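You operate a simulated robot arm through the tools that you are given. There is no shell and no other tool. Be economical: measure what you need, move in short steps, check, and stop when the job is done.

Carry out the task below with a simulated robot arm. There is one attempt and no reset: what you move stays moved.

## Task
Centre the ragged stack with the guides and step it onto the grey tray.
Fine: step it in between the guides, turn the guide knob to M, back to open, and step again.

It is judged by the outcome, as a careful person would: the job done as asked, and still so three seconds after it is handed in. It fails if anything else is knocked over, pushed out of place, dropped, spilled or broken.

## Robot
A 5-joint arm with a two-finger parallel gripper, fixed in place. Base frame: the origin is at the foot of the arm, x ahead of it, y to its left, z up. Readings come in mm, rad, newtons and seconds.
It reaches about 1134 mm from its shoulder. Its first joint turns from -2.601 to 2.601 rad. Payload 1.57 kg.
The tool frame sits at the grasp point between the pads (the TCP): z along the fingers, y along the line on which they close. The tips reach 30 mm beyond it. The gripper opens to 110 mm. The fingers are 24 mm wide and 12 mm thick; the gripper's body (48 by 112 mm) begins 78 mm behind the TCP.
Orientation is that of the tool frame in the base frame, as a unit quaternion [x, y, z, w]. With the fingers straight down and closing along the base's y, the tool's x points along the base's -x, its y along +y and its z along -z.

## Interface
- The arm moves only by the tool apply_moves. Its argument "motion" is one flat list of numbers, 7 for each row, row after row: the shift along the tool's x, y, z in units of 250 mm (1.0 is 250 mm), then the turn, a rotation vector about the tool's x, y, z in units of 90 degrees (1.0 is 90 degrees), then the finger opening in cm, from 0 to 11. In form: [x, y, z, wx, wy, wz, hand, x, y, z, wx, wy, wz, hand, ...]. A call has 1 to 12 rows; each row is the pose to reach, as a shift and turn from the pose commanded when the call began, along the tool's axes at that moment. A call with a number of a shift or a turn outside -1 to 1 is refused whole. Each row takes 0.2 s and may step no farther than 50 mm and 0.15 rad from the row before; otherwise, or with a gripper value out of range, the whole call is refused. A pose out of reach is approached as far as the arm can. The call stops where the force on the tool passes 40 N (or 10 N more than at its start, if that is more) or the arm is blocked; 0.2 s more then pass. Each finger travels about 72 mm/s and halts on what it meets, pressing with about 40 N; the grip force reading is that of the motor and also rises with nothing between the fingers. The clock runs only during rows and for 0.2 s after the last one: add rows that repeat a pose to give the fingers time. The reply holds the time, the measured pose of the TCP, the force on the tool along the base axes, the opening and the grip force, in the units named above and with some noise, with the torque about the TCP (base axes, N m) and any sound that the robot's microphone picked up.
- Cameras (640 x 400 px; columns grow to the right, rows downward): "scene" is fixed at [219.6, -651.3, 1414.9]; the picture's right is [0.96, 0.30, 0.00], its down [0.27, -0.87, -0.42] and it looks along [-0.12, 0.40, -0.91] (base axes); focal length 214 px, centre (320, 200). "wrist" rides on the gripper at [70, 16, -141] in the tool frame; the picture's right is [-0.23, 0.97, 0.00], its down [-0.85, -0.20, -0.48] and it looks along [-0.47, -0.11, 0.88] (tool axes); focal length 222 px, centre (320, 200). There is no depth. A picture from a camera that has moved, and an enlarged one, comes with that camera's place and axes in the base frame and with its lens.
- capture(camera): a new picture of that camera. The clock stands still meanwhile.
- lift_body(by): slides the trunk up (or, below 0, down) by that many mm; the arm rides with it, the base frame stays. It gives what a move gives, with no picture.
- inspect(camera, box): a new picture of the part [left, top, right, bottom] of that camera's present view, enlarged. The clock stands still meanwhile.
- close_job(): hands the job in; it is judged then, once.

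Go step by step. Nothing tells you positions but the pictures and the camera data: compare them with the known pose of the tool, close in by small moves and look again before you grip or let go. The budget is 120 turns and 84 pictures, counting those below and the enlarged ones. Unless the task says otherwise, let go and move clear before handing in, and close with one line.

The tools are called by a JSON object that holds its "api" and its "payload". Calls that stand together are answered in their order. apply_moves: Moves the arm, as the interface text tells. Its arguments: {"type":"object","properties":{"motion":{"type":"array","items":{"type":"number"}}},"required":["motion"]} The other tools are called the same way: lift_body (by) slides the trunk up or down; capture (camera) takes a picture; inspect (camera, box) takes an enlarged picture of a part of a camera's view; close_job () hands the job in.

At the start:

```text
time_s: 0.0
position: [319.7, -540.4, 1114.7]
tool_rot: [0.0, 1.0, -0.001, 0.001]
contact_force: [-0.7, 0.1, 0.1]
moment: [0.0, 0.02, 0.02]
gripper_width: 110.1
grip_force: 0.1
trunk travel left (down, up): [-848.0, 122.0]
```

scene: 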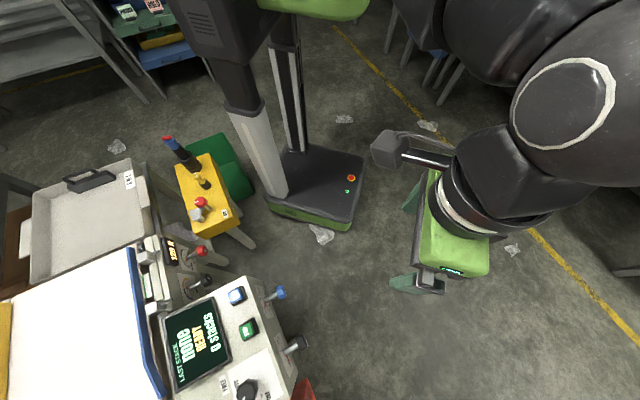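
wrist: 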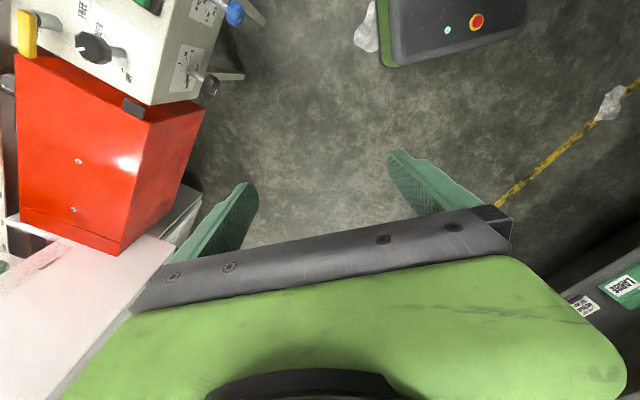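

I see a machine at the lower left of the scene view with a screen, buttons, levers and a knob. I will enlarge those parts before moving.

{"api": "inspect", "payload": {"camera": "scene", "box": [120, 220, 320, 400]}}

{"api": "inspect", "payload": {"camera": "scene", "box": [0, 130, 260, 330]}}

{"api": "inspect", "payload": {"camera": "wrist", "box": [0, 0, 280, 175]}}

```text
2.22 times, centred on (220, 310) of scene
camera zoom: at [219.6, -651.3, 1414.9], right [0.96, 0.3, 0.0], down [0.27, -0.87, -0.42], along [-0.12, 0.4, -0.91], focal length 477 px, centre (542, -44)
```

zoom: 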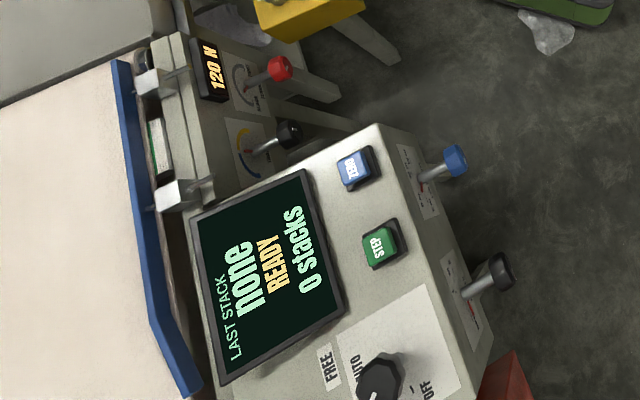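

```text
2.00 times, centred on (130, 230) of scene
camera zoom: at [219.6, -651.3, 1414.9], right [0.96, 0.3, 0.0], down [0.27, -0.87, -0.42], along [-0.12, 0.4, -0.91], focal length 429 px, centre (700, 140)
```

zoom: 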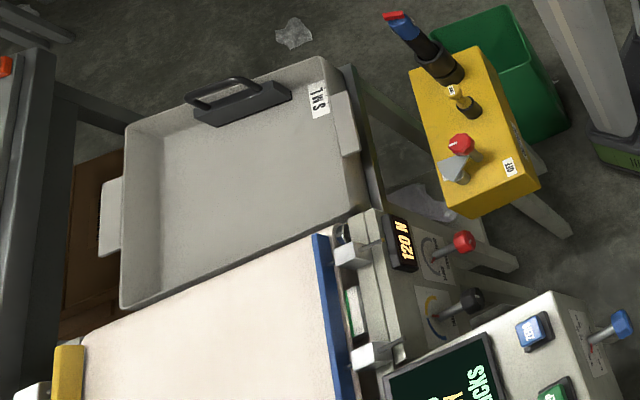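

```text
2.29 times, centred on (140, 88) of wrist
camera zoom: at [249.6, -525.1, 1256.3], right [0.23, 0.97, 0.0], down [0.85, -0.2, 0.48], along [0.47, -0.11, -0.88], focal length 508 px, centre (731, 457)
```

zoom: 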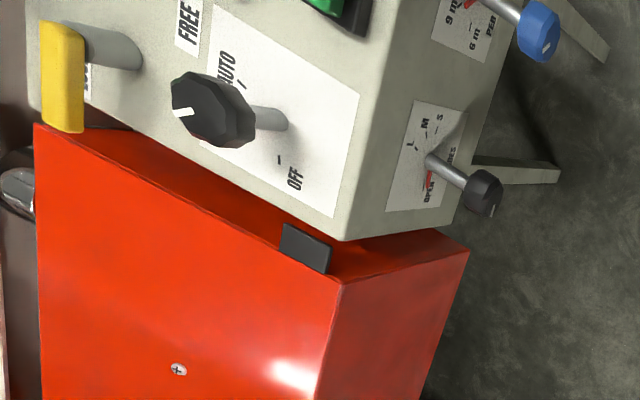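

The knob with the OPEN/L/M/S dial works out at about (205,-774,678), on a panel facing roughly +x+y. I'll spin the tool so the wrist camera looks at the machine.

{"api": "apply_moves", "payload": {"motion": [0, 0, 0, 0, 0, 0.09, 11, 0, 0, 0, 0, 0, 0.18, 11, 0, 0, 0, 0, 0, 0.27, 11, 0, 0, 0, 0, 0, 0.36, 11, 0, 0, 0, 0, 0, 0.45, 11, 0, 0, 0, 0, 0, 0.54, 11, 0, 0, 0, 0, 0, 0.63, 11, 0, 0, 0, 0, 0, 0.72, 11, 0, 0, 0, 0, 0, 0.81, 11, 0, 0, 0, 0, 0, 0.9, 11, 0, 0, 0, 0, 0, 0.99, 11]}}

{"api": "capture", "payload": {"camera": "wrist"}}

```text
time_s: 2.4
position: [320.6, -539.7, 1115.5]
tool_rot: [0.703, 0.711, -0.001, 0.001]
contact_force: [-0.5, 0.1, 0.8]
moment: [-0.02, 0.02, -0.04]
gripper_width: 109.8
grip_force: 0.1
trunk travel left (down, up): [-848.0, 122.0]
```

```text
78 pictures are left
camera wrist: at [334.9, -471.1, 1256.2], right [0.98, -0.21, 0.0], down [-0.19, -0.86, 0.48], along [-0.1, -0.47, -0.88], focal length 222 px, centre (320, 200)
```

wrist: 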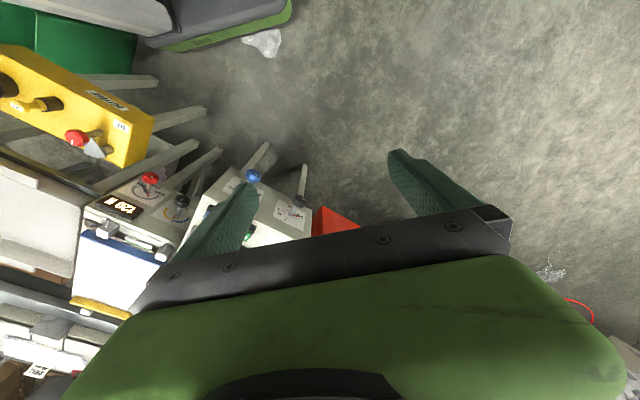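

The camera sees best behind the gripper body (image top), so I'll spin back while moving over the machine side.

{"api": "apply_moves", "payload": {"motion": [-0.036, -0.044, 0.02, 0, 0, -0.09, 11, -0.072, -0.088, 0.04, 0, 0, -0.18, 11, -0.108, -0.132, 0.06, 0, 0, -0.27, 11, -0.144, -0.176, 0.08, 0, 0, -0.36, 11, -0.18, -0.22, 0.1, 0, 0, -0.45, 11, -0.216, -0.264, 0.12, 0, 0, -0.54, 11, -0.252, -0.308, 0.14, 0, 0, -0.63, 11, -0.288, -0.352, 0.16, 0, 0, -0.72, 11, -0.324, -0.396, 0.18, 0, 0, -0.81, 11, -0.36, -0.44, 0.2, 0, 0, -0.9, 11, -0.4, -0.48, 0.22, 0, 0, -0.99, 11]}}

{"api": "capture", "payload": {"camera": "wrist"}}

{"api": "capture", "payload": {"camera": "scene"}}

```text
time_s: 4.8
position: [203.5, -642.8, 1115.6]
tool_rot: [0.0, 1.0, -0.001, 0.0]
contact_force: [-0.1, -0.2, -0.2]
moment: [0.0, 0.02, 0.02]
gripper_width: 109.8
grip_force: 0.1
out of reach, approached as far as the arm can: row 1, 2, 3, 4, 5, 6, 7, 8, 9, 10, 11
trunk travel left (down, up): [-848.0, 122.0]
```

```text
77 pictures are left
camera wrist: at [133.1, -627.0, 1256.2], right [0.22, 0.97, 0.0], down [0.86, -0.2, 0.48], along [0.47, -0.11, -0.88], focal length 222 px, centre (320, 200)
```

wrist: 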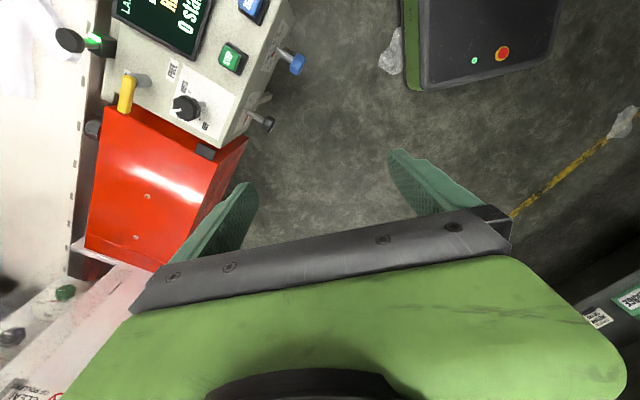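

```text
76 pictures are left
```

scene: 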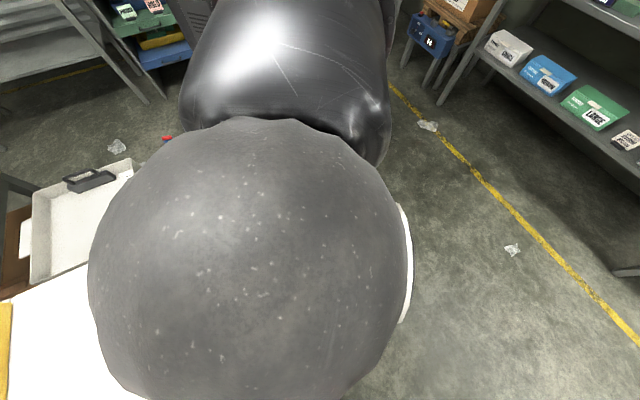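

The height limit comes from the trunk; I'll keep height for now and move over the machine to see its whole top.

{"api": "apply_moves", "payload": {"motion": [0.15, -0.02, 0, 0, 0, 0, 11, 0.3, -0.05, 0, 0, 0, 0, 11, 0.45, -0.1, 0, 0, 0, 0, 11, 0.6, -0.15, 0, 0, 0, 0, 11, 0.75, -0.2, 0, 0, 0, 0, 11, 0.85, -0.24, 0, 0, 0, 0, 11]}}

{"api": "capture", "payload": {"camera": "wrist"}}

```text
time_s: 6.2
position: [-12.1, -702.4, 1114.6]
tool_rot: [-0.001, 1.0, 0.0, 0.001]
contact_force: [0.4, 0.4, -0.7]
moment: [-0.02, -0.04, -0.02]
gripper_width: 109.8
grip_force: 0.1
trunk travel left (down, up): [-848.0, 122.0]
```

```text
75 pictures are left
camera wrist: at [-82.2, -686.5, 1256.1], right [0.23, 0.97, 0.0], down [0.85, -0.2, 0.48], along [0.47, -0.11, -0.88], focal length 222 px, centre (320, 200)
```

wrist: 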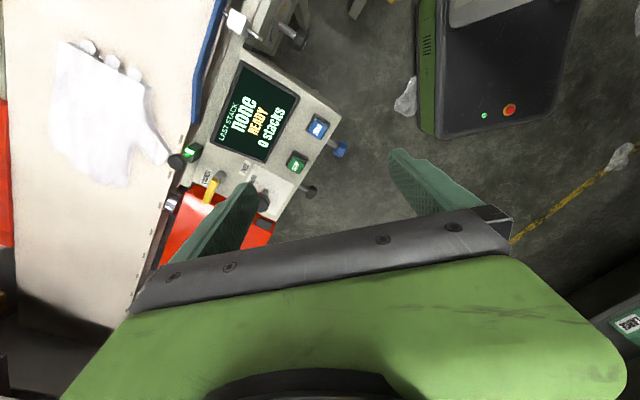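

A conveyor-like white surface carries a white glove shape, with red stands around it. Enlarging.

{"api": "inspect", "payload": {"camera": "wrist", "box": [0, 0, 240, 250]}}

{"api": "inspect", "payload": {"camera": "wrist", "box": [150, 50, 390, 240]}}

```text
1.60 times, centred on (120, 125) of wrist
camera zoom: at [-82.2, -686.5, 1256.1], right [0.23, 0.97, 0.0], down [0.85, -0.2, 0.48], along [0.47, -0.11, -0.88], focal length 355 px, centre (640, 320)
```

zoom: 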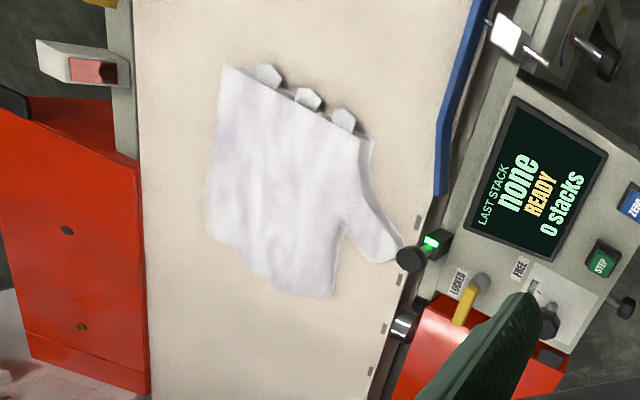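

```text
2.11 times, centred on (270, 145) of wrist
camera zoom: at [-82.2, -686.5, 1256.1], right [0.23, 0.97, 0.0], down [0.85, -0.2, 0.48], along [0.47, -0.11, -0.88], focal length 468 px, centre (425, 316)
```

zoom: 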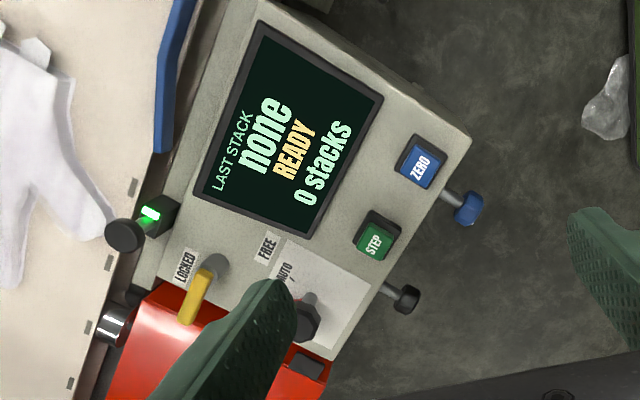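

The glove stack lies on the belt (approx x -200), STEP is at about (70,-775,782), and the guide knob at about (203,-778,660) with its axis along roughly (0.75,0.66). I'll move to a viewpoint in front of that panel with the camera facing it.

{"api": "apply_moves", "payload": {"motion": [-0.09, 0, 0, 0, 0, 0.09, 11, -0.18, 0, 0, 0, 0, 0.18, 11, -0.27, 0, 0, 0, 0, 0.27, 11, -0.36, 0, 0, 0, 0, 0.36, 11, -0.45, 0, 0, 0, 0, 0.45, 11, -0.54, 0, 0, 0, 0, 0.54, 11, -0.63, 0, 0, 0, 0, 0.63, 11, -0.72, 0, 0, 0, 0, 0.72, 11, -0.81, 0, 0, 0, 0, 0.81, 11, -0.9, 0, 0, 0, 0, 0.9, 11, -1.0, 0.03, 0, 0, 0, 0.99, 11]}}

{"api": "apply_moves", "payload": {"motion": [0, 0.04, 0, 0, 0, 0.09, 11, 0, 0.08, 0, 0, 0, 0.18, 11, 0, 0.12, 0, 0, 0, 0.27, 11, 0, 0.16, 0, 0, 0, 0.36, 11, 0, 0.2, 0, 0, 0, 0.45, 11, 0, 0.24, 0, 0, 0, 0.56, 11]}}

{"api": "capture", "payload": {"camera": "wrist"}}

```text
time_s: 8.6
position: [240.7, -694.0, 1114.7]
tool_rot: [0.703, 0.711, -0.001, 0.0]
contact_force: [0.2, 0.0, -0.1]
moment: [-0.01, -0.02, 0.0]
gripper_width: 109.9
grip_force: 0.0
trunk travel left (down, up): [-848.0, 122.0]
```

```text
refused: row 6 steps farther than a row can; nothing moved
```

```text
72 pictures are left
camera wrist: at [255.2, -625.4, 1256.2], right [0.98, -0.21, 0.0], down [-0.19, -0.86, 0.48], along [-0.1, -0.47, -0.88], focal length 222 px, centre (320, 200)
```

wrist: 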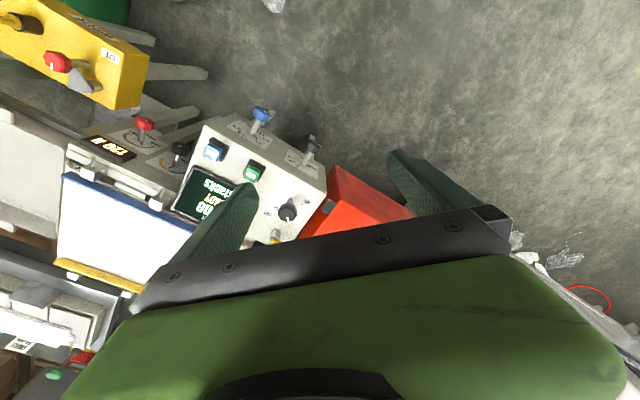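

Continuing the spin and lowering the trunk for a closer view.

{"api": "apply_moves", "payload": {"motion": [0, 0.05, 0, 0, 0, 0.09, 11, 0, 0.1, 0, 0, 0, 0.18, 11, 0, 0.15, 0, 0, 0, 0.27, 11, 0, 0.2, 0, 0, 0, 0.36, 11, 0, 0.25, 0, 0, 0, 0.45, 11, 0, 0.3, 0, 0, 0, 0.54, 11]}}

{"api": "lift_body", "payload": {"by": -180}}

{"api": "capture", "payload": {"camera": "wrist"}}

{"api": "capture", "payload": {"camera": "scene"}}

```text
time_s: 10.0
position: [314.7, -694.3, 1114.6]
tool_rot: [0.933, 0.359, 0.001, 0.001]
contact_force: [0.3, -0.7, 0.9]
moment: [0.02, 0.01, -0.03]
gripper_width: 109.8
grip_force: 0.0
trunk travel left (down, up): [-848.0, 122.0]
```

```text
time_s: 12.0
position: [314.7, -695.7, 934.0]
tool_rot: [0.933, 0.361, 0.0, 0.001]
contact_force: [-0.5, -0.6, 0.2]
moment: [-0.01, 0.01, 0.0]
gripper_width: 109.9
grip_force: 0.1
trunk travel left (down, up): [-668.0, 302.0]
```

```text
71 pictures are left
camera wrist: at [376.6, -660.3, 1076.4], right [0.49, -0.87, 0.0], down [-0.77, -0.43, 0.48], along [-0.42, -0.23, -0.88], focal length 222 px, centre (320, 200)
```

wrist: 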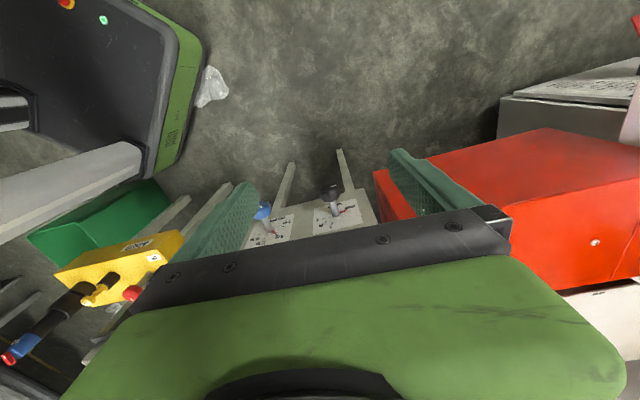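

```text
70 pictures are left
```

scene: 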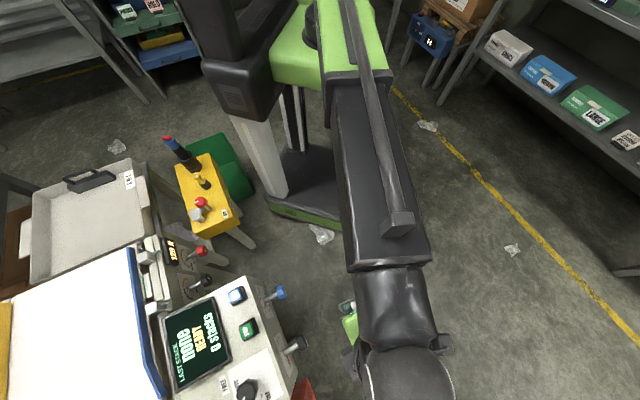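

{"api": "inspect", "payload": {"camera": "wrist", "box": [230, 160, 390, 260]}}

{"api": "inspect", "payload": {"camera": "scene", "box": [220, 270, 320, 400]}}

```text
4.00 times, centred on (310, 210) of wrist
camera zoom: at [376.6, -660.3, 1076.4], right [0.49, -0.87, 0.0], down [-0.77, -0.43, 0.48], along [-0.42, -0.23, -0.88], focal length 888 px, centre (360, 160)
```

zoom: 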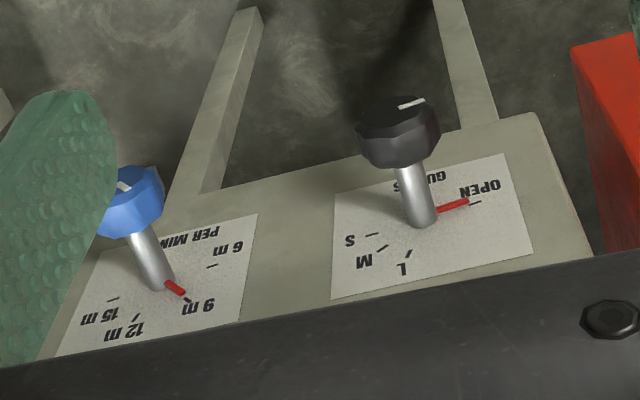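

```text
3.08 times, centred on (270, 335) of scene
camera zoom: at [219.6, -651.3, 1414.9], right [0.96, 0.3, 0.0], down [0.27, -0.87, -0.42], along [-0.12, 0.4, -0.91], focal length 660 px, centre (474, -215)
```

zoom: 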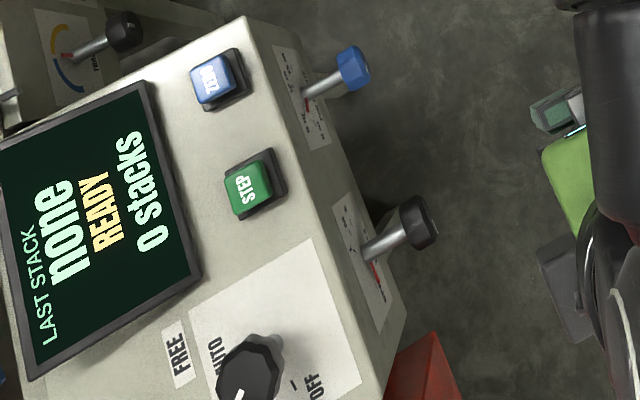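

The front panel is vertical with normal about (0.73,0.69,0), the guide knob centre near (206,-779,670), and OPEN→M is about a 160° clockwise turn. First I press STEP: moving over it with fingers closed.

{"api": "apply_moves", "payload": {"motion": [-0.157, -0.071, 0, 0, 0, 0, 9, -0.313, -0.142, 0, 0, 0, 0, 7, -0.47, -0.213, 0, 0, 0, 0, 5, -0.626, -0.284, 0, 0, 0, 0, 2, -0.782, -0.356, 0, 0, 0, 0, 0, -0.938, -0.427, 0, 0, 0, 0, 0, -0.938, -0.427, 0.1, 0, 0, 0, 0]}}

{"api": "capture", "payload": {"camera": "wrist"}}

{"api": "capture", "payload": {"camera": "scene"}}

```text
time_s: 13.6
position: [65.6, -774.4, 934.1]
tool_rot: [0.933, 0.361, 0.001, 0.001]
contact_force: [0.0, -0.1, -0.1]
moment: [-0.02, 0.02, 0.03]
gripper_width: 0.0
grip_force: 21.3
out of reach, approached as far as the arm can: row 7
trunk travel left (down, up): [-668.0, 302.0]
```

```text
67 pictures are left
camera wrist: at [128.3, -740.2, 1076.3], right [0.49, -0.87, 0.0], down [-0.77, -0.43, 0.48], along [-0.42, -0.23, -0.88], focal length 222 px, centre (320, 200)
```

wrist: 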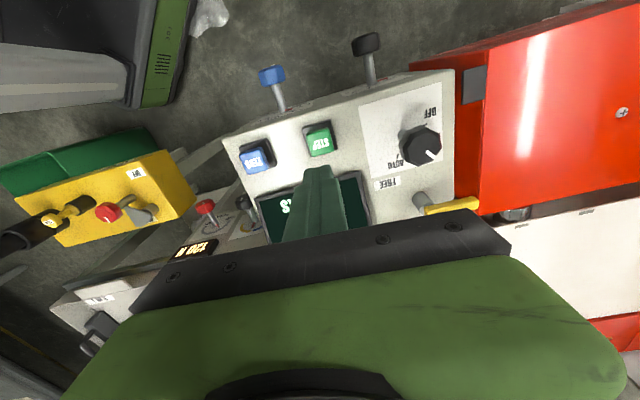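

```text
66 pictures are left
```

scene: 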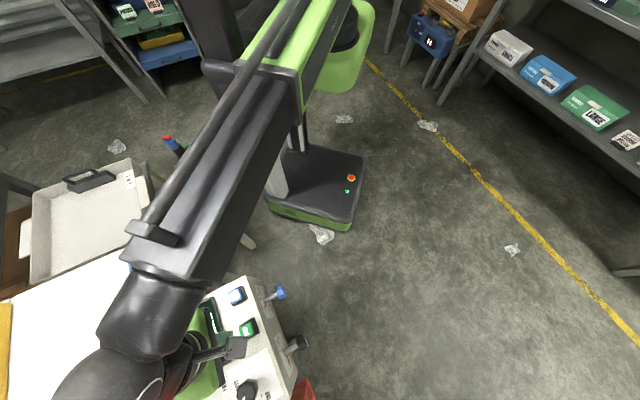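

{"api": "inspect", "payload": {"camera": "wrist", "box": [220, 30, 500, 230]}}

```text
2.00 times, centred on (360, 130) of wrist
camera zoom: at [128.3, -740.2, 1076.3], right [0.49, -0.87, 0.0], down [-0.77, -0.43, 0.48], along [-0.42, -0.23, -0.88], focal length 444 px, centre (240, 340)
```

zoom: 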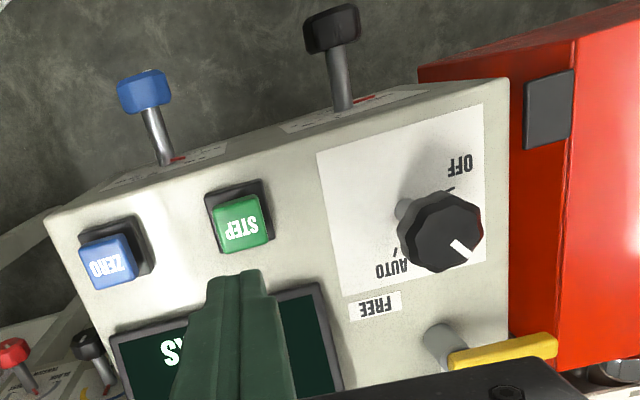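

The mode switch appears between OFF and AUTO (likely the step mode), and STEP is right under the tool. I'll raise the arm relative to the trunk, lower the trunk, then press downward with the arm.

{"api": "apply_moves", "payload": {"motion": [0, 0, -0.16, 0, 0, 0, 0, 0, 0, -0.32, 0, 0, 0, 0]}}

{"api": "lift_body", "payload": {"by": -140}}

{"api": "capture", "payload": {"camera": "wrist"}}

```text
time_s: 14.2
position: [65.4, -774.2, 934.0]
tool_rot: [0.933, 0.36, 0.001, 0.001]
contact_force: [0.5, -0.2, 0.4]
moment: [-0.02, -0.02, -0.01]
gripper_width: 0.2
grip_force: 20.7
out of reach, approached as far as the arm can: row 1, 2
trunk travel left (down, up): [-668.0, 302.0]
```

```text
time_s: 15.4
position: [66.1, -772.6, 824.1]
tool_rot: [0.933, 0.36, -0.001, 0.003]
contact_force: [-0.9, 3.9, 36.5]
moment: [0.21, -0.01, 0.0]
gripper_width: 0.2
grip_force: 21.0
trunk travel left (down, up): [-555.0, 415.0]
heard: click
stopped: the force on the tool passed its limit at 130 N (the readings are from after the stop); the commanded pose is now the measured one
```

```text
64 pictures are left
camera wrist: at [128.6, -738.4, 966.0], right [0.49, -0.87, 0.01], down [-0.77, -0.42, 0.48], along [-0.42, -0.24, -0.88], focal length 222 px, centre (320, 200)
```

wrist: 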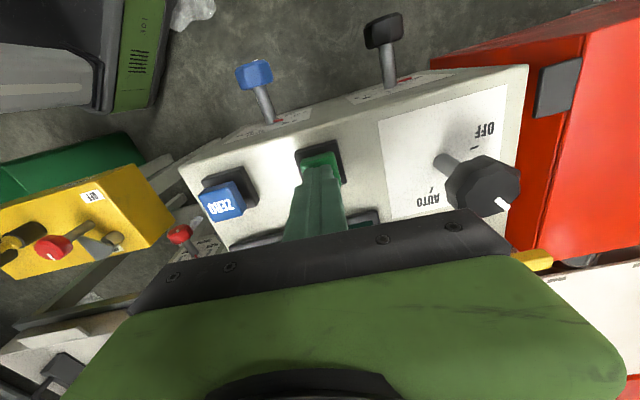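

The arm itself cannot change height with the tool vertical, so height comes from the trunk. STEP clicked, so I raise the trunk and look.

{"api": "lift_body", "payload": {"by": 60}}

{"api": "capture", "payload": {"camera": "wrist"}}

{"api": "capture", "payload": {"camera": "scene"}}

```text
time_s: 16.4
position: [66.6, -776.2, 881.1]
tool_rot: [0.933, 0.361, -0.001, 0.003]
contact_force: [0.1, 0.2, 0.2]
moment: [0.01, 0.01, 0.02]
gripper_width: 0.0
grip_force: 21.2
trunk travel left (down, up): [-615.0, 355.0]
```

```text
63 pictures are left
camera wrist: at [128.8, -741.1, 1023.4], right [0.49, -0.87, 0.01], down [-0.77, -0.42, 0.48], along [-0.42, -0.24, -0.88], focal length 222 px, centre (320, 200)
```

wrist: 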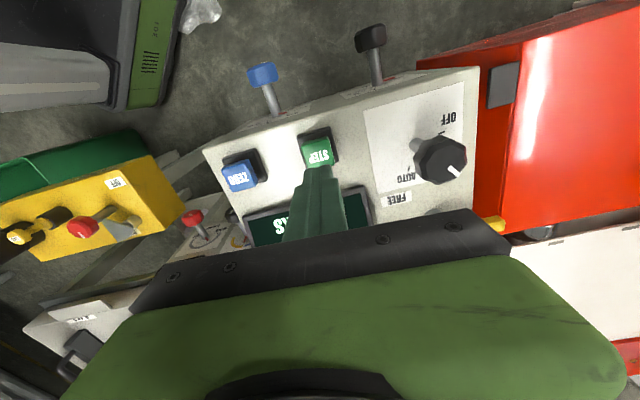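

```text
62 pictures are left
```

scene: 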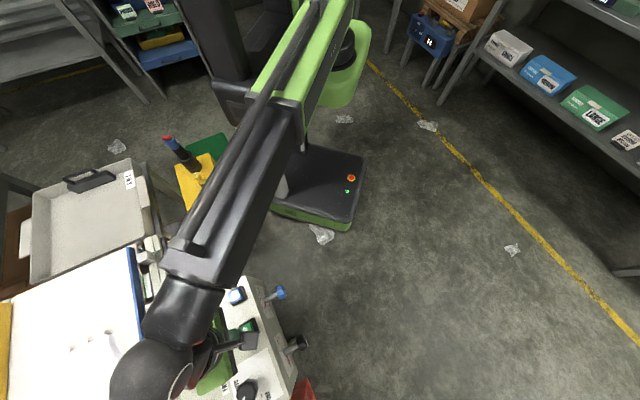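

Something (the stack's fingers) now appears on the belt between the guides. I'll move the arm aside to see the display.

{"api": "apply_moves", "payload": {"motion": [0.157, 0.071, 0, 0, 0, 0, 0, 0.313, 0.142, 0, 0, 0, 0, 0, 0.47, 0.213, 0, 0, 0, 0, 2, 0.626, 0.284, 0, 0, 0, 0, 4, 0.782, 0.356, 0, 0, 0, 0, 7, 0.938, 0.427, 0, 0, 0, 0, 7]}}

{"api": "inspect", "payload": {"camera": "scene", "box": [0, 220, 320, 400]}}

{"api": "inspect", "payload": {"camera": "wrist", "box": [230, 150, 390, 250]}}

```text
time_s: 17.8
position: [312.0, -693.9, 881.6]
tool_rot: [0.933, 0.361, 0.0, 0.003]
contact_force: [-0.2, 0.4, -0.1]
moment: [0.0, 0.0, 0.0]
gripper_width: 70.0
grip_force: 0.1
trunk travel left (down, up): [-615.0, 355.0]
```

```text
2.00 times, centred on (160, 310) of scene
camera zoom: at [219.6, -651.3, 1414.9], right [0.96, 0.3, 0.0], down [0.27, -0.87, -0.42], along [-0.12, 0.4, -0.91], focal length 429 px, centre (640, -20)
```

zoom: 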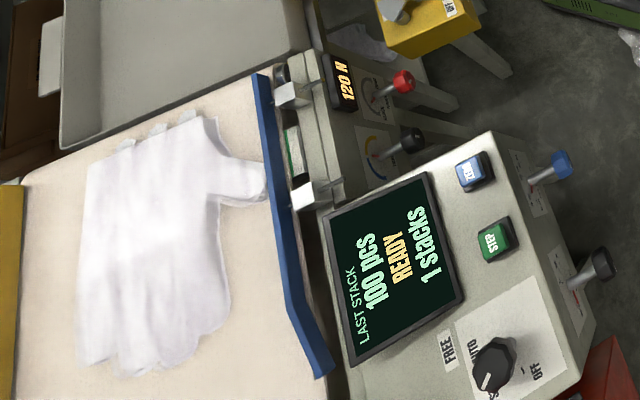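

```text
4.00 times, centred on (310, 200) of wrist
camera zoom: at [374.0, -660.6, 1023.4], right [0.49, -0.87, 0.01], down [-0.77, -0.42, 0.48], along [-0.42, -0.24, -0.88], focal length 888 px, centre (360, 200)
```

zoom: 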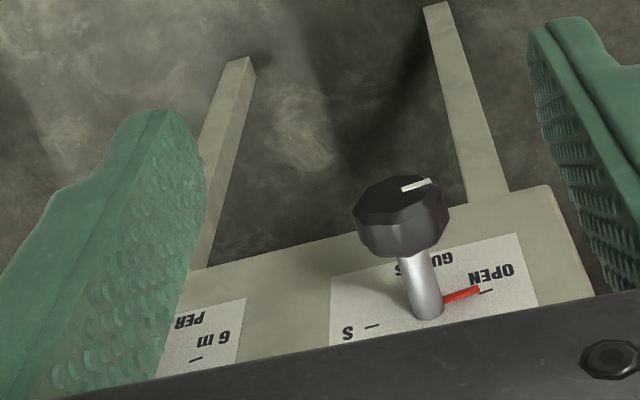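

STEP worked: "100 pcs, 1 stacks, READY", and the stack sits between the guides. Next I test how the arm can change height/tilt in this free spot before going to the knob.

{"api": "apply_moves", "payload": {"motion": [0, 0, -0.1, 0, 0, 0, 7]}}

{"api": "apply_moves", "payload": {"motion": [0, 0, 0, 0, -0.08, 0, 7]}}

```text
time_s: 18.2
position: [312.1, -695.6, 882.2]
tool_rot: [0.933, 0.361, -0.001, 0.003]
contact_force: [-0.4, -0.4, -0.3]
moment: [-0.02, 0.01, -0.01]
gripper_width: 69.6
grip_force: 0.1
out of reach, approached as far as the arm can: row 1
trunk travel left (down, up): [-615.0, 355.0]
```

```text
time_s: 18.6
position: [311.4, -695.0, 882.9]
tool_rot: [0.931, 0.359, -0.06, 0.026]
contact_force: [0.8, -0.4, -0.6]
moment: [0.04, 0.0, 0.02]
gripper_width: 69.8
grip_force: 0.0
trunk travel left (down, up): [-615.0, 355.0]
```

Tilting toward the panel was accepted, so the arm may be able to point along the knob axis. I'll try more tilt here in free air.

{"api": "apply_moves", "payload": {"motion": [0, 0, 0, 0, -0.09, 0, 7, 0, 0, 0, 0, -0.18, 0, 7, 0, 0, 0, 0, -0.27, 0, 7]}}

```text
time_s: 19.4
position: [311.2, -695.9, 918.8]
tool_rot: [0.898, 0.344, -0.255, 0.1]
contact_force: [0.3, -1.1, 0.3]
moment: [-0.02, -0.02, -0.01]
gripper_width: 69.9
grip_force: 0.0
out of reach, approached as far as the arm can: row 1, 2, 3
trunk travel left (down, up): [-615.0, 355.0]
```

Confirmed: orientation is free, xy holds, and height follows from the trunk (wrist about 243 mm behind the TCP). I'll tilt the tool fully horizontal, pointing along the knob axis.

{"api": "apply_moves", "payload": {"motion": [0, 0, 0, 0, -0.081, 0, 7, 0, 0, 0, 0, -0.162, 0, 7, 0, 0, 0, 0, -0.243, 0, 7, 0, 0, 0, 0, -0.324, 0, 7, 0, 0, 0, 0, -0.405, 0, 7, 0, 0, 0, 0, -0.486, 0, 7, 0, 0, 0, 0, -0.567, 0, 7, 0, 0, 0, 0, -0.65, 0, 7]}}

{"api": "capture", "payload": {"camera": "scene"}}

```text
time_s: 21.2
position: [314.1, -696.3, 1119.3]
tool_rot: [0.661, 0.253, -0.658, 0.258]
contact_force: [-0.5, 1.0, -0.1]
moment: [-0.03, 0.01, 0.02]
gripper_width: 70.0
grip_force: 0.2
out of reach, approached as far as the arm can: row 1, 2, 3, 4, 5, 6, 7, 8
trunk travel left (down, up): [-615.0, 355.0]
```

```text
59 pictures are left
```

scene: 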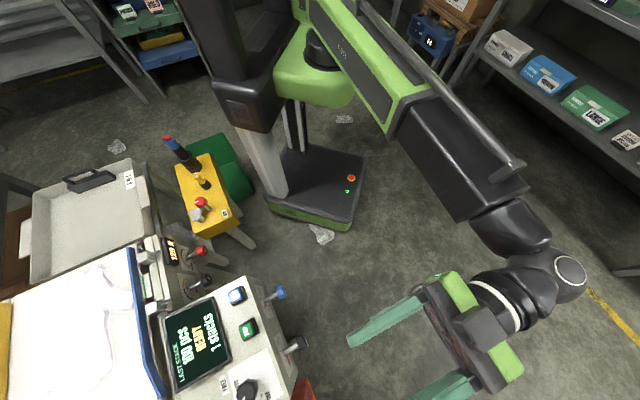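

The tool now points along the panel normal. Lowering the trunk toward knob height in steps.

{"api": "lift_body", "payload": {"by": -300}}

{"api": "capture", "payload": {"camera": "wrist"}}

{"api": "capture", "payload": {"camera": "scene"}}

```text
time_s: 24.2
position: [314.9, -696.1, 818.9]
tool_rot: [0.662, 0.253, -0.658, 0.256]
contact_force: [-0.3, 0.4, -0.1]
moment: [0.0, -0.01, 0.03]
gripper_width: 70.1
grip_force: 0.1
trunk travel left (down, up): [-315.0, 655.0]
```

```text
58 pictures are left
camera wrist: at [430.3, -613.4, 750.4], right [0.65, -0.72, 0.23], down [0.21, 0.47, 0.86], along [-0.73, -0.51, 0.46], focal length 222 px, centre (320, 200)
```

wrist: 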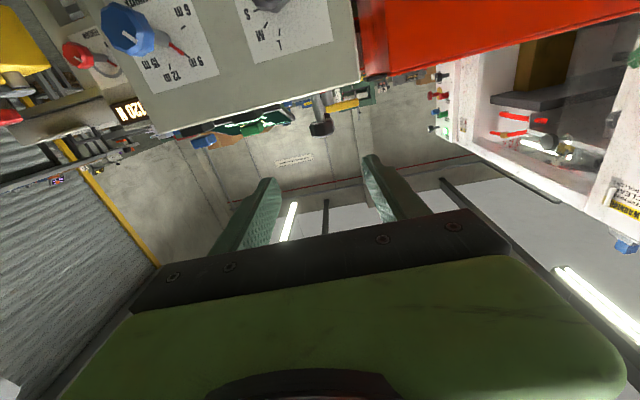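

```text
57 pictures are left
```

scene: 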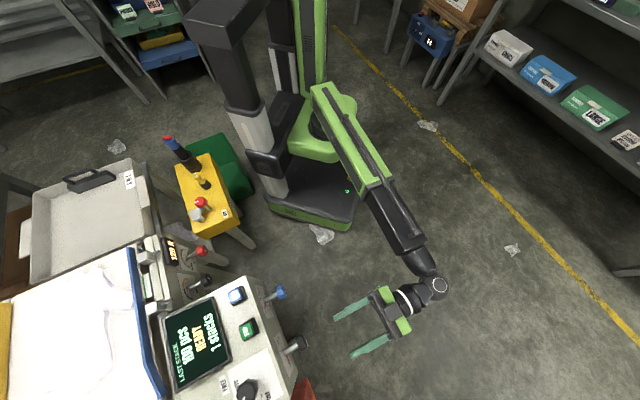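

Camera is now below the tool looking up, which is fine. Lowering to knob height.

{"api": "lift_body", "payload": {"by": -149}}

{"api": "capture", "payload": {"camera": "wrist"}}

{"api": "inspect", "payload": {"camera": "scene", "box": [230, 270, 430, 395]}}

```text
time_s: 26.0
position: [314.1, -694.4, 668.6]
tool_rot: [0.661, 0.254, -0.658, 0.257]
contact_force: [0.2, 0.0, 0.0]
moment: [-0.01, -0.01, -0.04]
gripper_width: 69.8
grip_force: 0.1
trunk travel left (down, up): [-166.0, 804.0]
```

```text
56 pictures are left
camera wrist: at [430.3, -613.4, 601.4], right [0.65, -0.72, 0.23], down [0.21, 0.47, 0.86], along [-0.73, -0.51, 0.46], focal length 222 px, centre (320, 200)
```

wrist: 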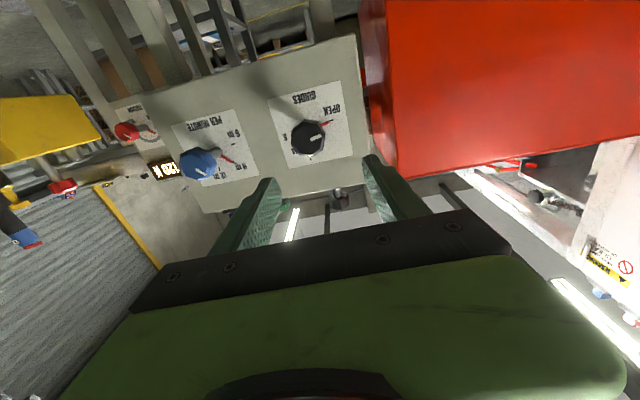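

```text
3.20 times, centred on (330, 332) of scene
camera zoom: at [219.6, -651.3, 1414.9], right [0.96, 0.3, 0.0], down [0.27, -0.87, -0.42], along [-0.12, 0.4, -0.91], focal length 686 px, centre (288, -224)
```

zoom: 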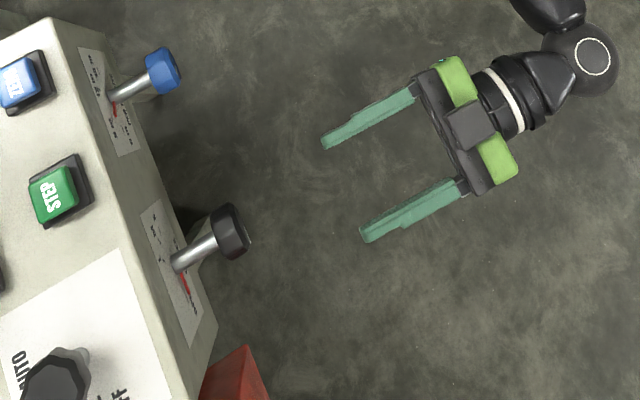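

The knob is about 12 mm lower and 12 mm to the side of my axis. I correct that and advance 70 mm.

{"api": "lift_body", "payload": {"by": -12}}

{"api": "apply_moves", "payload": {"motion": [0, -0.046, 0.0, 0, 0, 0, 7, 0, -0.046, 0.14, 0, 0, 0, 7, 0, -0.046, 0.28, 0, 0, 0, 7]}}

{"api": "capture", "payload": {"camera": "wrist"}}

{"api": "inspect", "payload": {"camera": "scene", "box": [230, 270, 430, 395]}}

```text
time_s: 26.6
position: [315.0, -695.6, 657.9]
tool_rot: [0.661, 0.254, -0.658, 0.257]
contact_force: [-0.1, 0.3, 0.0]
moment: [-0.02, -0.01, 0.0]
gripper_width: 69.9
grip_force: 0.1
trunk travel left (down, up): [-154.0, 816.0]
```

```text
time_s: 27.4
position: [255.3, -732.7, 656.7]
tool_rot: [0.663, 0.253, -0.657, 0.255]
contact_force: [0.7, 0.7, -0.2]
moment: [0.0, 0.0, 0.0]
gripper_width: 70.2
grip_force: 0.1
trunk travel left (down, up): [-154.0, 816.0]
```

```text
54 pictures are left
camera wrist: at [371.3, -651.0, 589.0], right [0.65, -0.72, 0.23], down [0.21, 0.47, 0.86], along [-0.73, -0.51, 0.46], focal length 222 px, centre (320, 200)
```

wrist: 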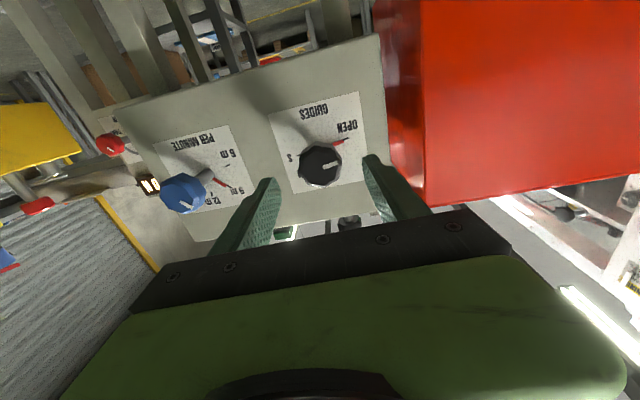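

```text
3.20 times, centred on (330, 332) of scene
camera zoom: at [219.6, -651.3, 1414.9], right [0.96, 0.3, 0.0], down [0.27, -0.87, -0.42], along [-0.12, 0.4, -0.91], focal length 686 px, centre (288, -224)
```

zoom: 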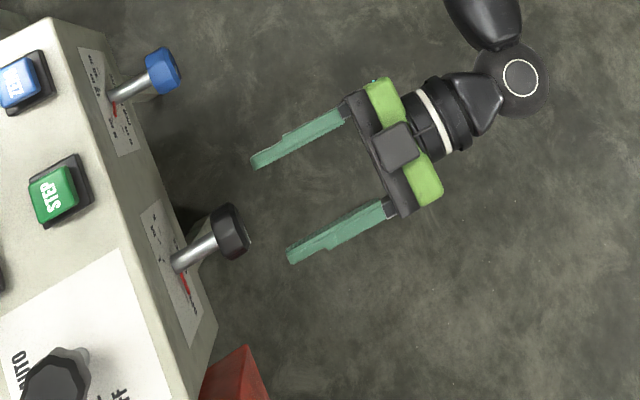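

Aligned on the knob axis. Advancing 64 mm so the knob is between the pads.

{"api": "apply_moves", "payload": {"motion": [0, 0, 0.08, 0, 0, 0, 7, 0, 0, 0.17, 0, 0, 0, 7, 0, 0, 0.256, 0, 0, 0, 7]}}

{"api": "capture", "payload": {"camera": "wrist"}}

{"api": "inspect", "payload": {"camera": "scene", "box": [230, 270, 430, 395]}}

```text
time_s: 28.2
position: [208.8, -776.4, 656.9]
tool_rot: [0.662, 0.254, -0.657, 0.256]
contact_force: [0.0, 0.0, -0.1]
moment: [-0.02, -0.03, 0.05]
gripper_width: 70.0
grip_force: 0.0
trunk travel left (down, up): [-154.0, 816.0]
```

```text
52 pictures are left
camera wrist: at [323.2, -694.0, 589.1], right [0.65, -0.72, 0.23], down [0.21, 0.47, 0.86], along [-0.73, -0.51, 0.46], focal length 222 px, centre (320, 200)
```

wrist: 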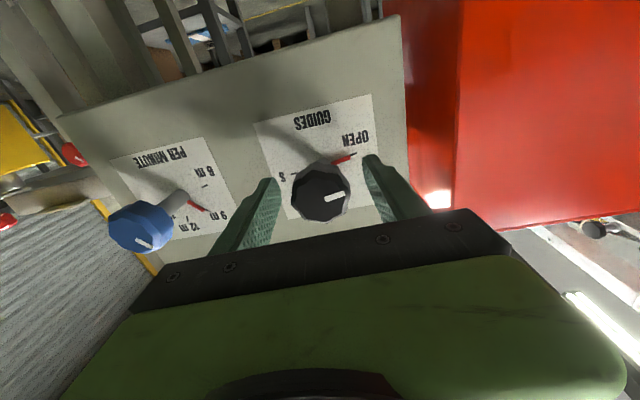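

```text
3.20 times, centred on (330, 332) of scene
camera zoom: at [219.6, -651.3, 1414.9], right [0.96, 0.3, 0.0], down [0.27, -0.87, -0.42], along [-0.12, 0.4, -0.91], focal length 686 px, centre (288, -224)
```

zoom: 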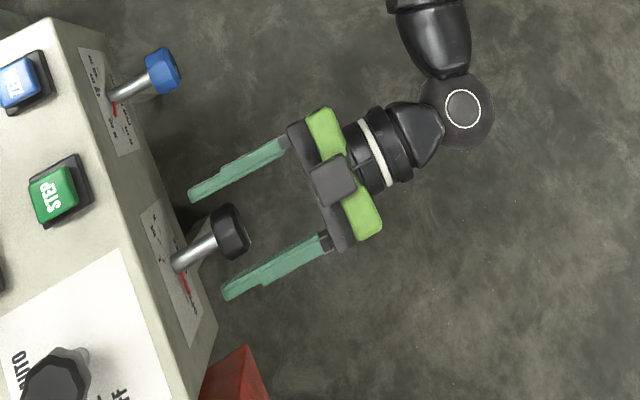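

The knob is centred between the pads. Closing the grip.

{"api": "apply_moves", "payload": {"motion": [0, 0, 0, 0, 0, 0, 3, 0, 0, 0, 0, 0, 0, 3, 0, 0, 0, 0, 0, 0, 3, 0, 0, 0, 0, 0, 0, 3]}}

```text
time_s: 29.2
position: [206.2, -776.0, 657.1]
tool_rot: [0.662, 0.254, -0.657, 0.256]
contact_force: [-3.9, -1.3, -0.7]
moment: [-0.13, 0.11, 0.59]
gripper_width: 42.2
grip_force: 45.4
trunk travel left (down, up): [-154.0, 816.0]
```

Gripped at 42 mm. Turning clockwise 40° first.

{"api": "apply_moves", "payload": {"motion": [0, 0, 0, 0, 0, 0.09, 3, 0, 0, 0, 0, 0, 0.18, 3, 0, 0, 0, 0, 0, 0.27, 3, 0, 0, 0, 0, 0, 0.36, 3, 0, 0, 0, 0, 0, 0.45, 3]}}

{"api": "capture", "payload": {"camera": "wrist"}}

```text
time_s: 30.4
position: [209.1, -776.6, 657.9]
tool_rot: [0.708, 0.01, -0.528, 0.469]
contact_force: [6.7, -9.7, 6.5]
moment: [0.4, -0.31, 1.21]
gripper_width: 41.8
grip_force: 45.5
trunk travel left (down, up): [-154.0, 816.0]
```

```text
50 pictures are left
camera wrist: at [351.9, -725.4, 616.9], right [0.39, -0.43, 0.81], down [-0.13, 0.85, 0.52], along [-0.91, -0.31, 0.28], focal length 222 px, centre (320, 200)
```

wrist: 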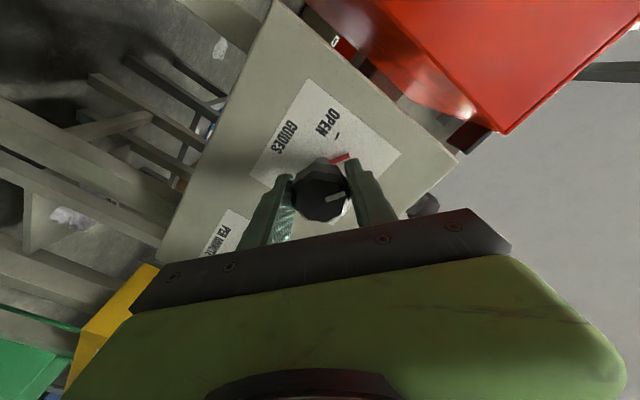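

The pointer follows the gripper and leaves OPEN. Continuing another 81°.

{"api": "apply_moves", "payload": {"motion": [0, 0, 0, 0, 0, 0.09, 3, 0, 0, 0, 0, 0, 0.18, 3, 0, 0, 0, 0, 0, 0.27, 3, 0, 0, 0, 0, 0, 0.36, 3, 0, 0, 0, 0, 0, 0.45, 3, 0, 0, 0, 0, 0, 0.54, 3, 0, 0, 0, 0, 0, 0.63, 3, 0, 0, 0, 0, 0, 0.72, 3, 0, 0, 0, 0, 0, 0.81, 3, 0, 0, 0, 0, 0, 0.9, 3]}}

{"api": "inspect", "payload": {"camera": "wrist", "box": [200, 60, 440, 260]}}

{"api": "inspect", "payload": {"camera": "scene", "box": [0, 220, 320, 400]}}

```text
time_s: 31.6
position: [210.3, -777.6, 659.1]
tool_rot: [0.666, -0.232, -0.335, 0.625]
contact_force: [4.1, 2.2, 8.8]
moment: [0.07, -0.03, -0.13]
gripper_width: 41.7
grip_force: 44.6
out of reach, approached as far as the arm can: row 6
trunk travel left (down, up): [-154.0, 816.0]
stopped in row 6: the force on the tool passed its limit at 43 N (the readings are from after the stop); the commanded pose is now the measured one
```

```text
2.00 times, centred on (320, 160) of wrist
camera zoom: at [361.3, -735.2, 664.9], right [-0.05, 0.06, 1.0], down [-0.24, 0.97, -0.07], along [-0.97, -0.24, -0.03], focal length 444 px, centre (320, 280)
```

zoom: 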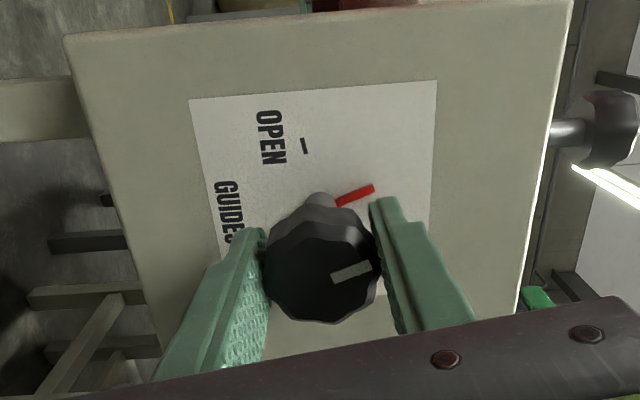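

```text
2.00 times, centred on (160, 310) of scene
camera zoom: at [219.6, -651.3, 1414.9], right [0.96, 0.3, 0.0], down [0.27, -0.87, -0.42], along [-0.12, 0.4, -0.91], focal length 429 px, centre (640, -20)
```

zoom: 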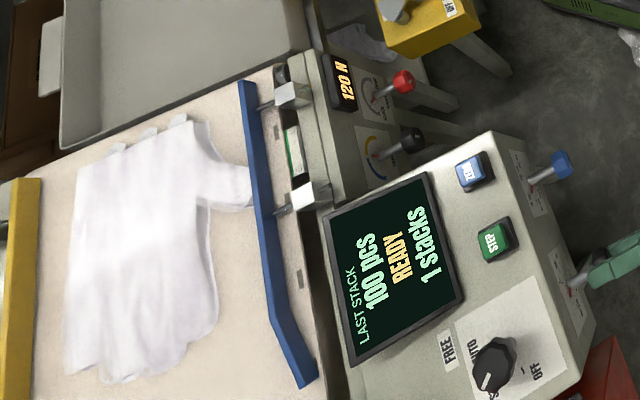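

The guides are closing and the pointer is just past vertical; the stop came from lateral stress. I continue in smaller steps.

{"api": "apply_moves", "payload": {"motion": [0, 0, 0, 0, 0, 0.06, 3, 0, 0, 0, 0, 0, 0.12, 3, 0, 0, 0, 0, 0, 0.18, 3, 0, 0, 0, 0, 0, 0.24, 3]}}

{"api": "inspect", "payload": {"camera": "wrist", "box": [200, 60, 440, 260]}}

```text
time_s: 32.6
position: [208.3, -778.1, 660.0]
tool_rot: [0.666, -0.241, -0.324, 0.628]
contact_force: [8.4, -8.2, 26.2]
moment: [0.04, 0.06, -0.65]
gripper_width: 41.8
grip_force: 44.8
out of reach, approached as far as the arm can: row 1, 2, 3, 4
trunk travel left (down, up): [-154.0, 816.0]
```

```text
2.00 times, centred on (320, 160) of wrist
camera zoom: at [361.2, -734.9, 667.4], right [-0.07, 0.07, 1.0], down [-0.24, 0.97, -0.09], along [-0.97, -0.24, -0.05], focal length 444 px, centre (320, 280)
```

zoom: 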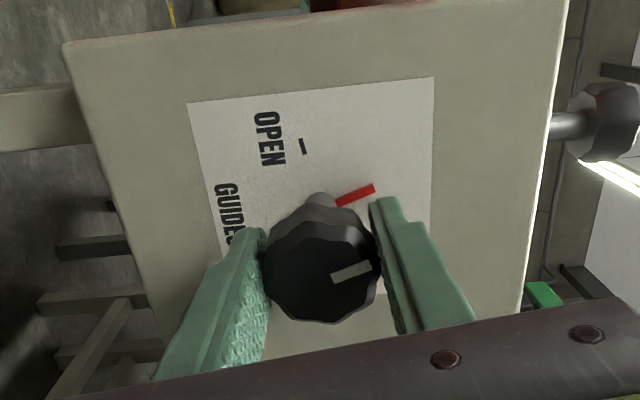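

The roll joint reached its limit here, about halfway. I'll release, check the knob stays, back off and roll the gripper back for a fresh grip.

{"api": "apply_moves", "payload": {"motion": [0, 0, 0, 0, 0, -0.02, 5, 0, 0, 0, 0, 0, -0.02, 7, 0, 0, 0, 0, 0, -0.02, 7]}}

{"api": "inspect", "payload": {"camera": "wrist", "box": [200, 60, 440, 260]}}

```text
time_s: 33.4
position: [208.4, -777.1, 658.6]
tool_rot: [0.669, -0.231, -0.336, 0.621]
contact_force: [0.3, 0.6, -0.2]
moment: [0.0, -0.02, -0.03]
gripper_width: 69.9
grip_force: 0.1
trunk travel left (down, up): [-154.0, 816.0]
```

```text
2.00 times, centred on (320, 160) of wrist
camera zoom: at [360.7, -735.2, 663.8], right [-0.05, 0.05, 1.0], down [-0.24, 0.97, -0.06], along [-0.97, -0.24, -0.03], focal length 444 px, centre (320, 280)
```

zoom: 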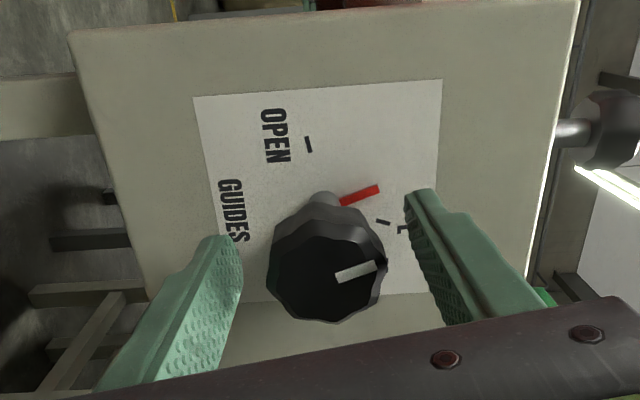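

The pointer holds its place. With the fingers open around the knob I'll roll back 89° in place and regrip.

{"api": "apply_moves", "payload": {"motion": [0, 0, 0, 0, 0, -0.09, 7, 0, 0, 0, 0, 0, -0.18, 7, 0, 0, 0, 0, 0, -0.27, 7, 0, 0, 0, 0, 0, -0.36, 7, 0, 0, 0, 0, 0, -0.45, 7, 0, 0, 0, 0, 0, -0.54, 7, 0, 0, 0, 0, 0, -0.63, 7, 0, 0, 0, 0, 0, -0.72, 7, 0, 0, 0, 0, 0, -0.81, 7, 0, 0, 0, 0, 0, -0.9, 7, 0, 0, 0, 0, 0, -0.99, 7]}}

{"api": "inspect", "payload": {"camera": "wrist", "box": [200, 60, 440, 260]}}

```text
time_s: 35.8
position: [209.6, -778.3, 657.5]
tool_rot: [-0.639, -0.305, 0.675, -0.206]
contact_force: [-0.5, 0.3, -0.5]
moment: [0.02, -0.01, -0.02]
gripper_width: 69.7
grip_force: 0.1
trunk travel left (down, up): [-154.0, 816.0]
```

```text
2.00 times, centred on (320, 160) of wrist
camera zoom: at [316.7, -687.2, 587.5], right [0.67, -0.73, 0.08], down [0.3, 0.37, 0.88], along [-0.67, -0.57, 0.47], focal length 444 px, centre (320, 280)
```

zoom: 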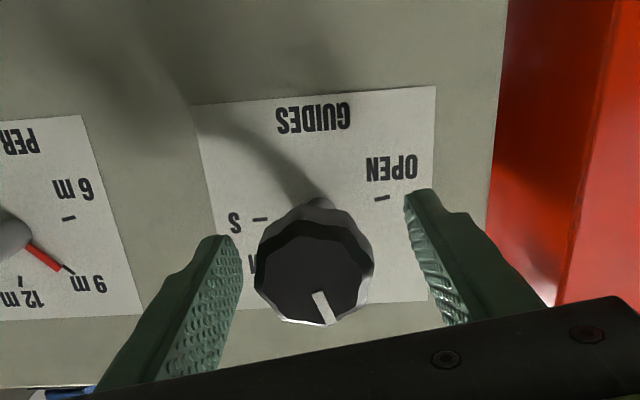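

Small centring shift, then regrip and turn further.

{"api": "apply_moves", "payload": {"motion": [0, -0.01, 0, 0, 0, 0, 7, 0, -0.01, 0, 0, 0, 0, 3, 0, -0.01, 0, 0, 0, 0, 3, 0, -0.01, 0, 0, 0, 0, 3, 0, -0.01, 0, 0, 0, 0, 3, 0, -0.01, 0, 0, 0, 0.09, 3, 0, -0.01, 0, 0, 0, 0.18, 3, 0, -0.01, 0, 0, 0, 0.27, 3, 0, -0.01, 0, 0, 0, 0.36, 3]}}

{"api": "apply_moves", "payload": {"motion": [0, 0, 0, 0, 0, 0.07, 3, 0, 0, 0, 0, 0, 0.14, 3, 0, 0, 0, 0, 0, 0.21, 3, 0, 0, 0, 0, 0, 0.28, 3]}}

{"api": "inspect", "payload": {"camera": "wrist", "box": [200, 60, 440, 260]}}

{"api": "inspect", "payload": {"camera": "scene", "box": [0, 220, 320, 400]}}

```text
time_s: 37.8
position: [208.4, -776.6, 658.2]
tool_rot: [0.699, 0.114, -0.589, 0.389]
contact_force: [4.1, -5.3, 0.7]
moment: [0.63, -0.61, 1.04]
gripper_width: 42.0
grip_force: 45.0
trunk travel left (down, up): [-154.0, 816.0]
```

```text
time_s: 38.8
position: [208.1, -776.9, 658.1]
tool_rot: [0.706, -0.04, -0.491, 0.51]
contact_force: [10.8, -18.3, 11.3]
moment: [0.15, -0.07, 1.09]
gripper_width: 41.8
grip_force: 44.9
trunk travel left (down, up): [-154.0, 816.0]
```

```text
2.00 times, centred on (320, 160) of wrist
camera zoom: at [355.1, -728.6, 626.1], right [0.31, -0.34, 0.89], down [-0.18, 0.9, 0.41], along [-0.93, -0.28, 0.22], focal length 444 px, centre (320, 280)
```

zoom: 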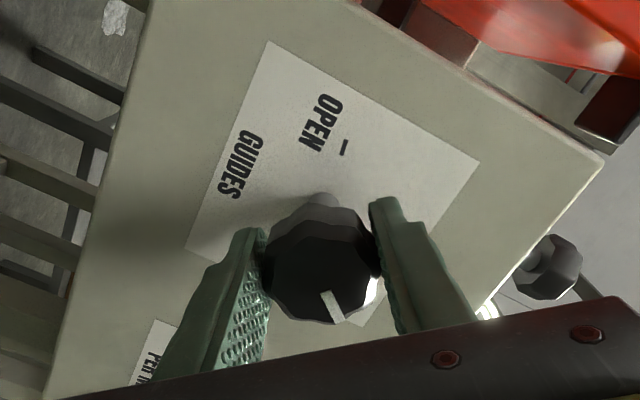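

```text
2.00 times, centred on (160, 310) of scene
camera zoom: at [219.6, -651.3, 1414.9], right [0.96, 0.3, 0.0], down [0.27, -0.87, -0.42], along [-0.12, 0.4, -0.91], focal length 429 px, centre (640, -20)
```

zoom: 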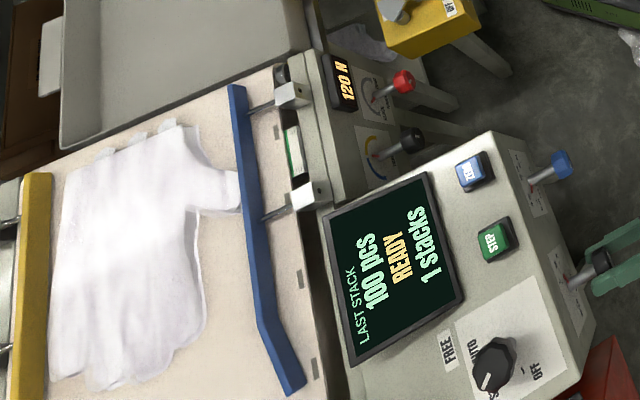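

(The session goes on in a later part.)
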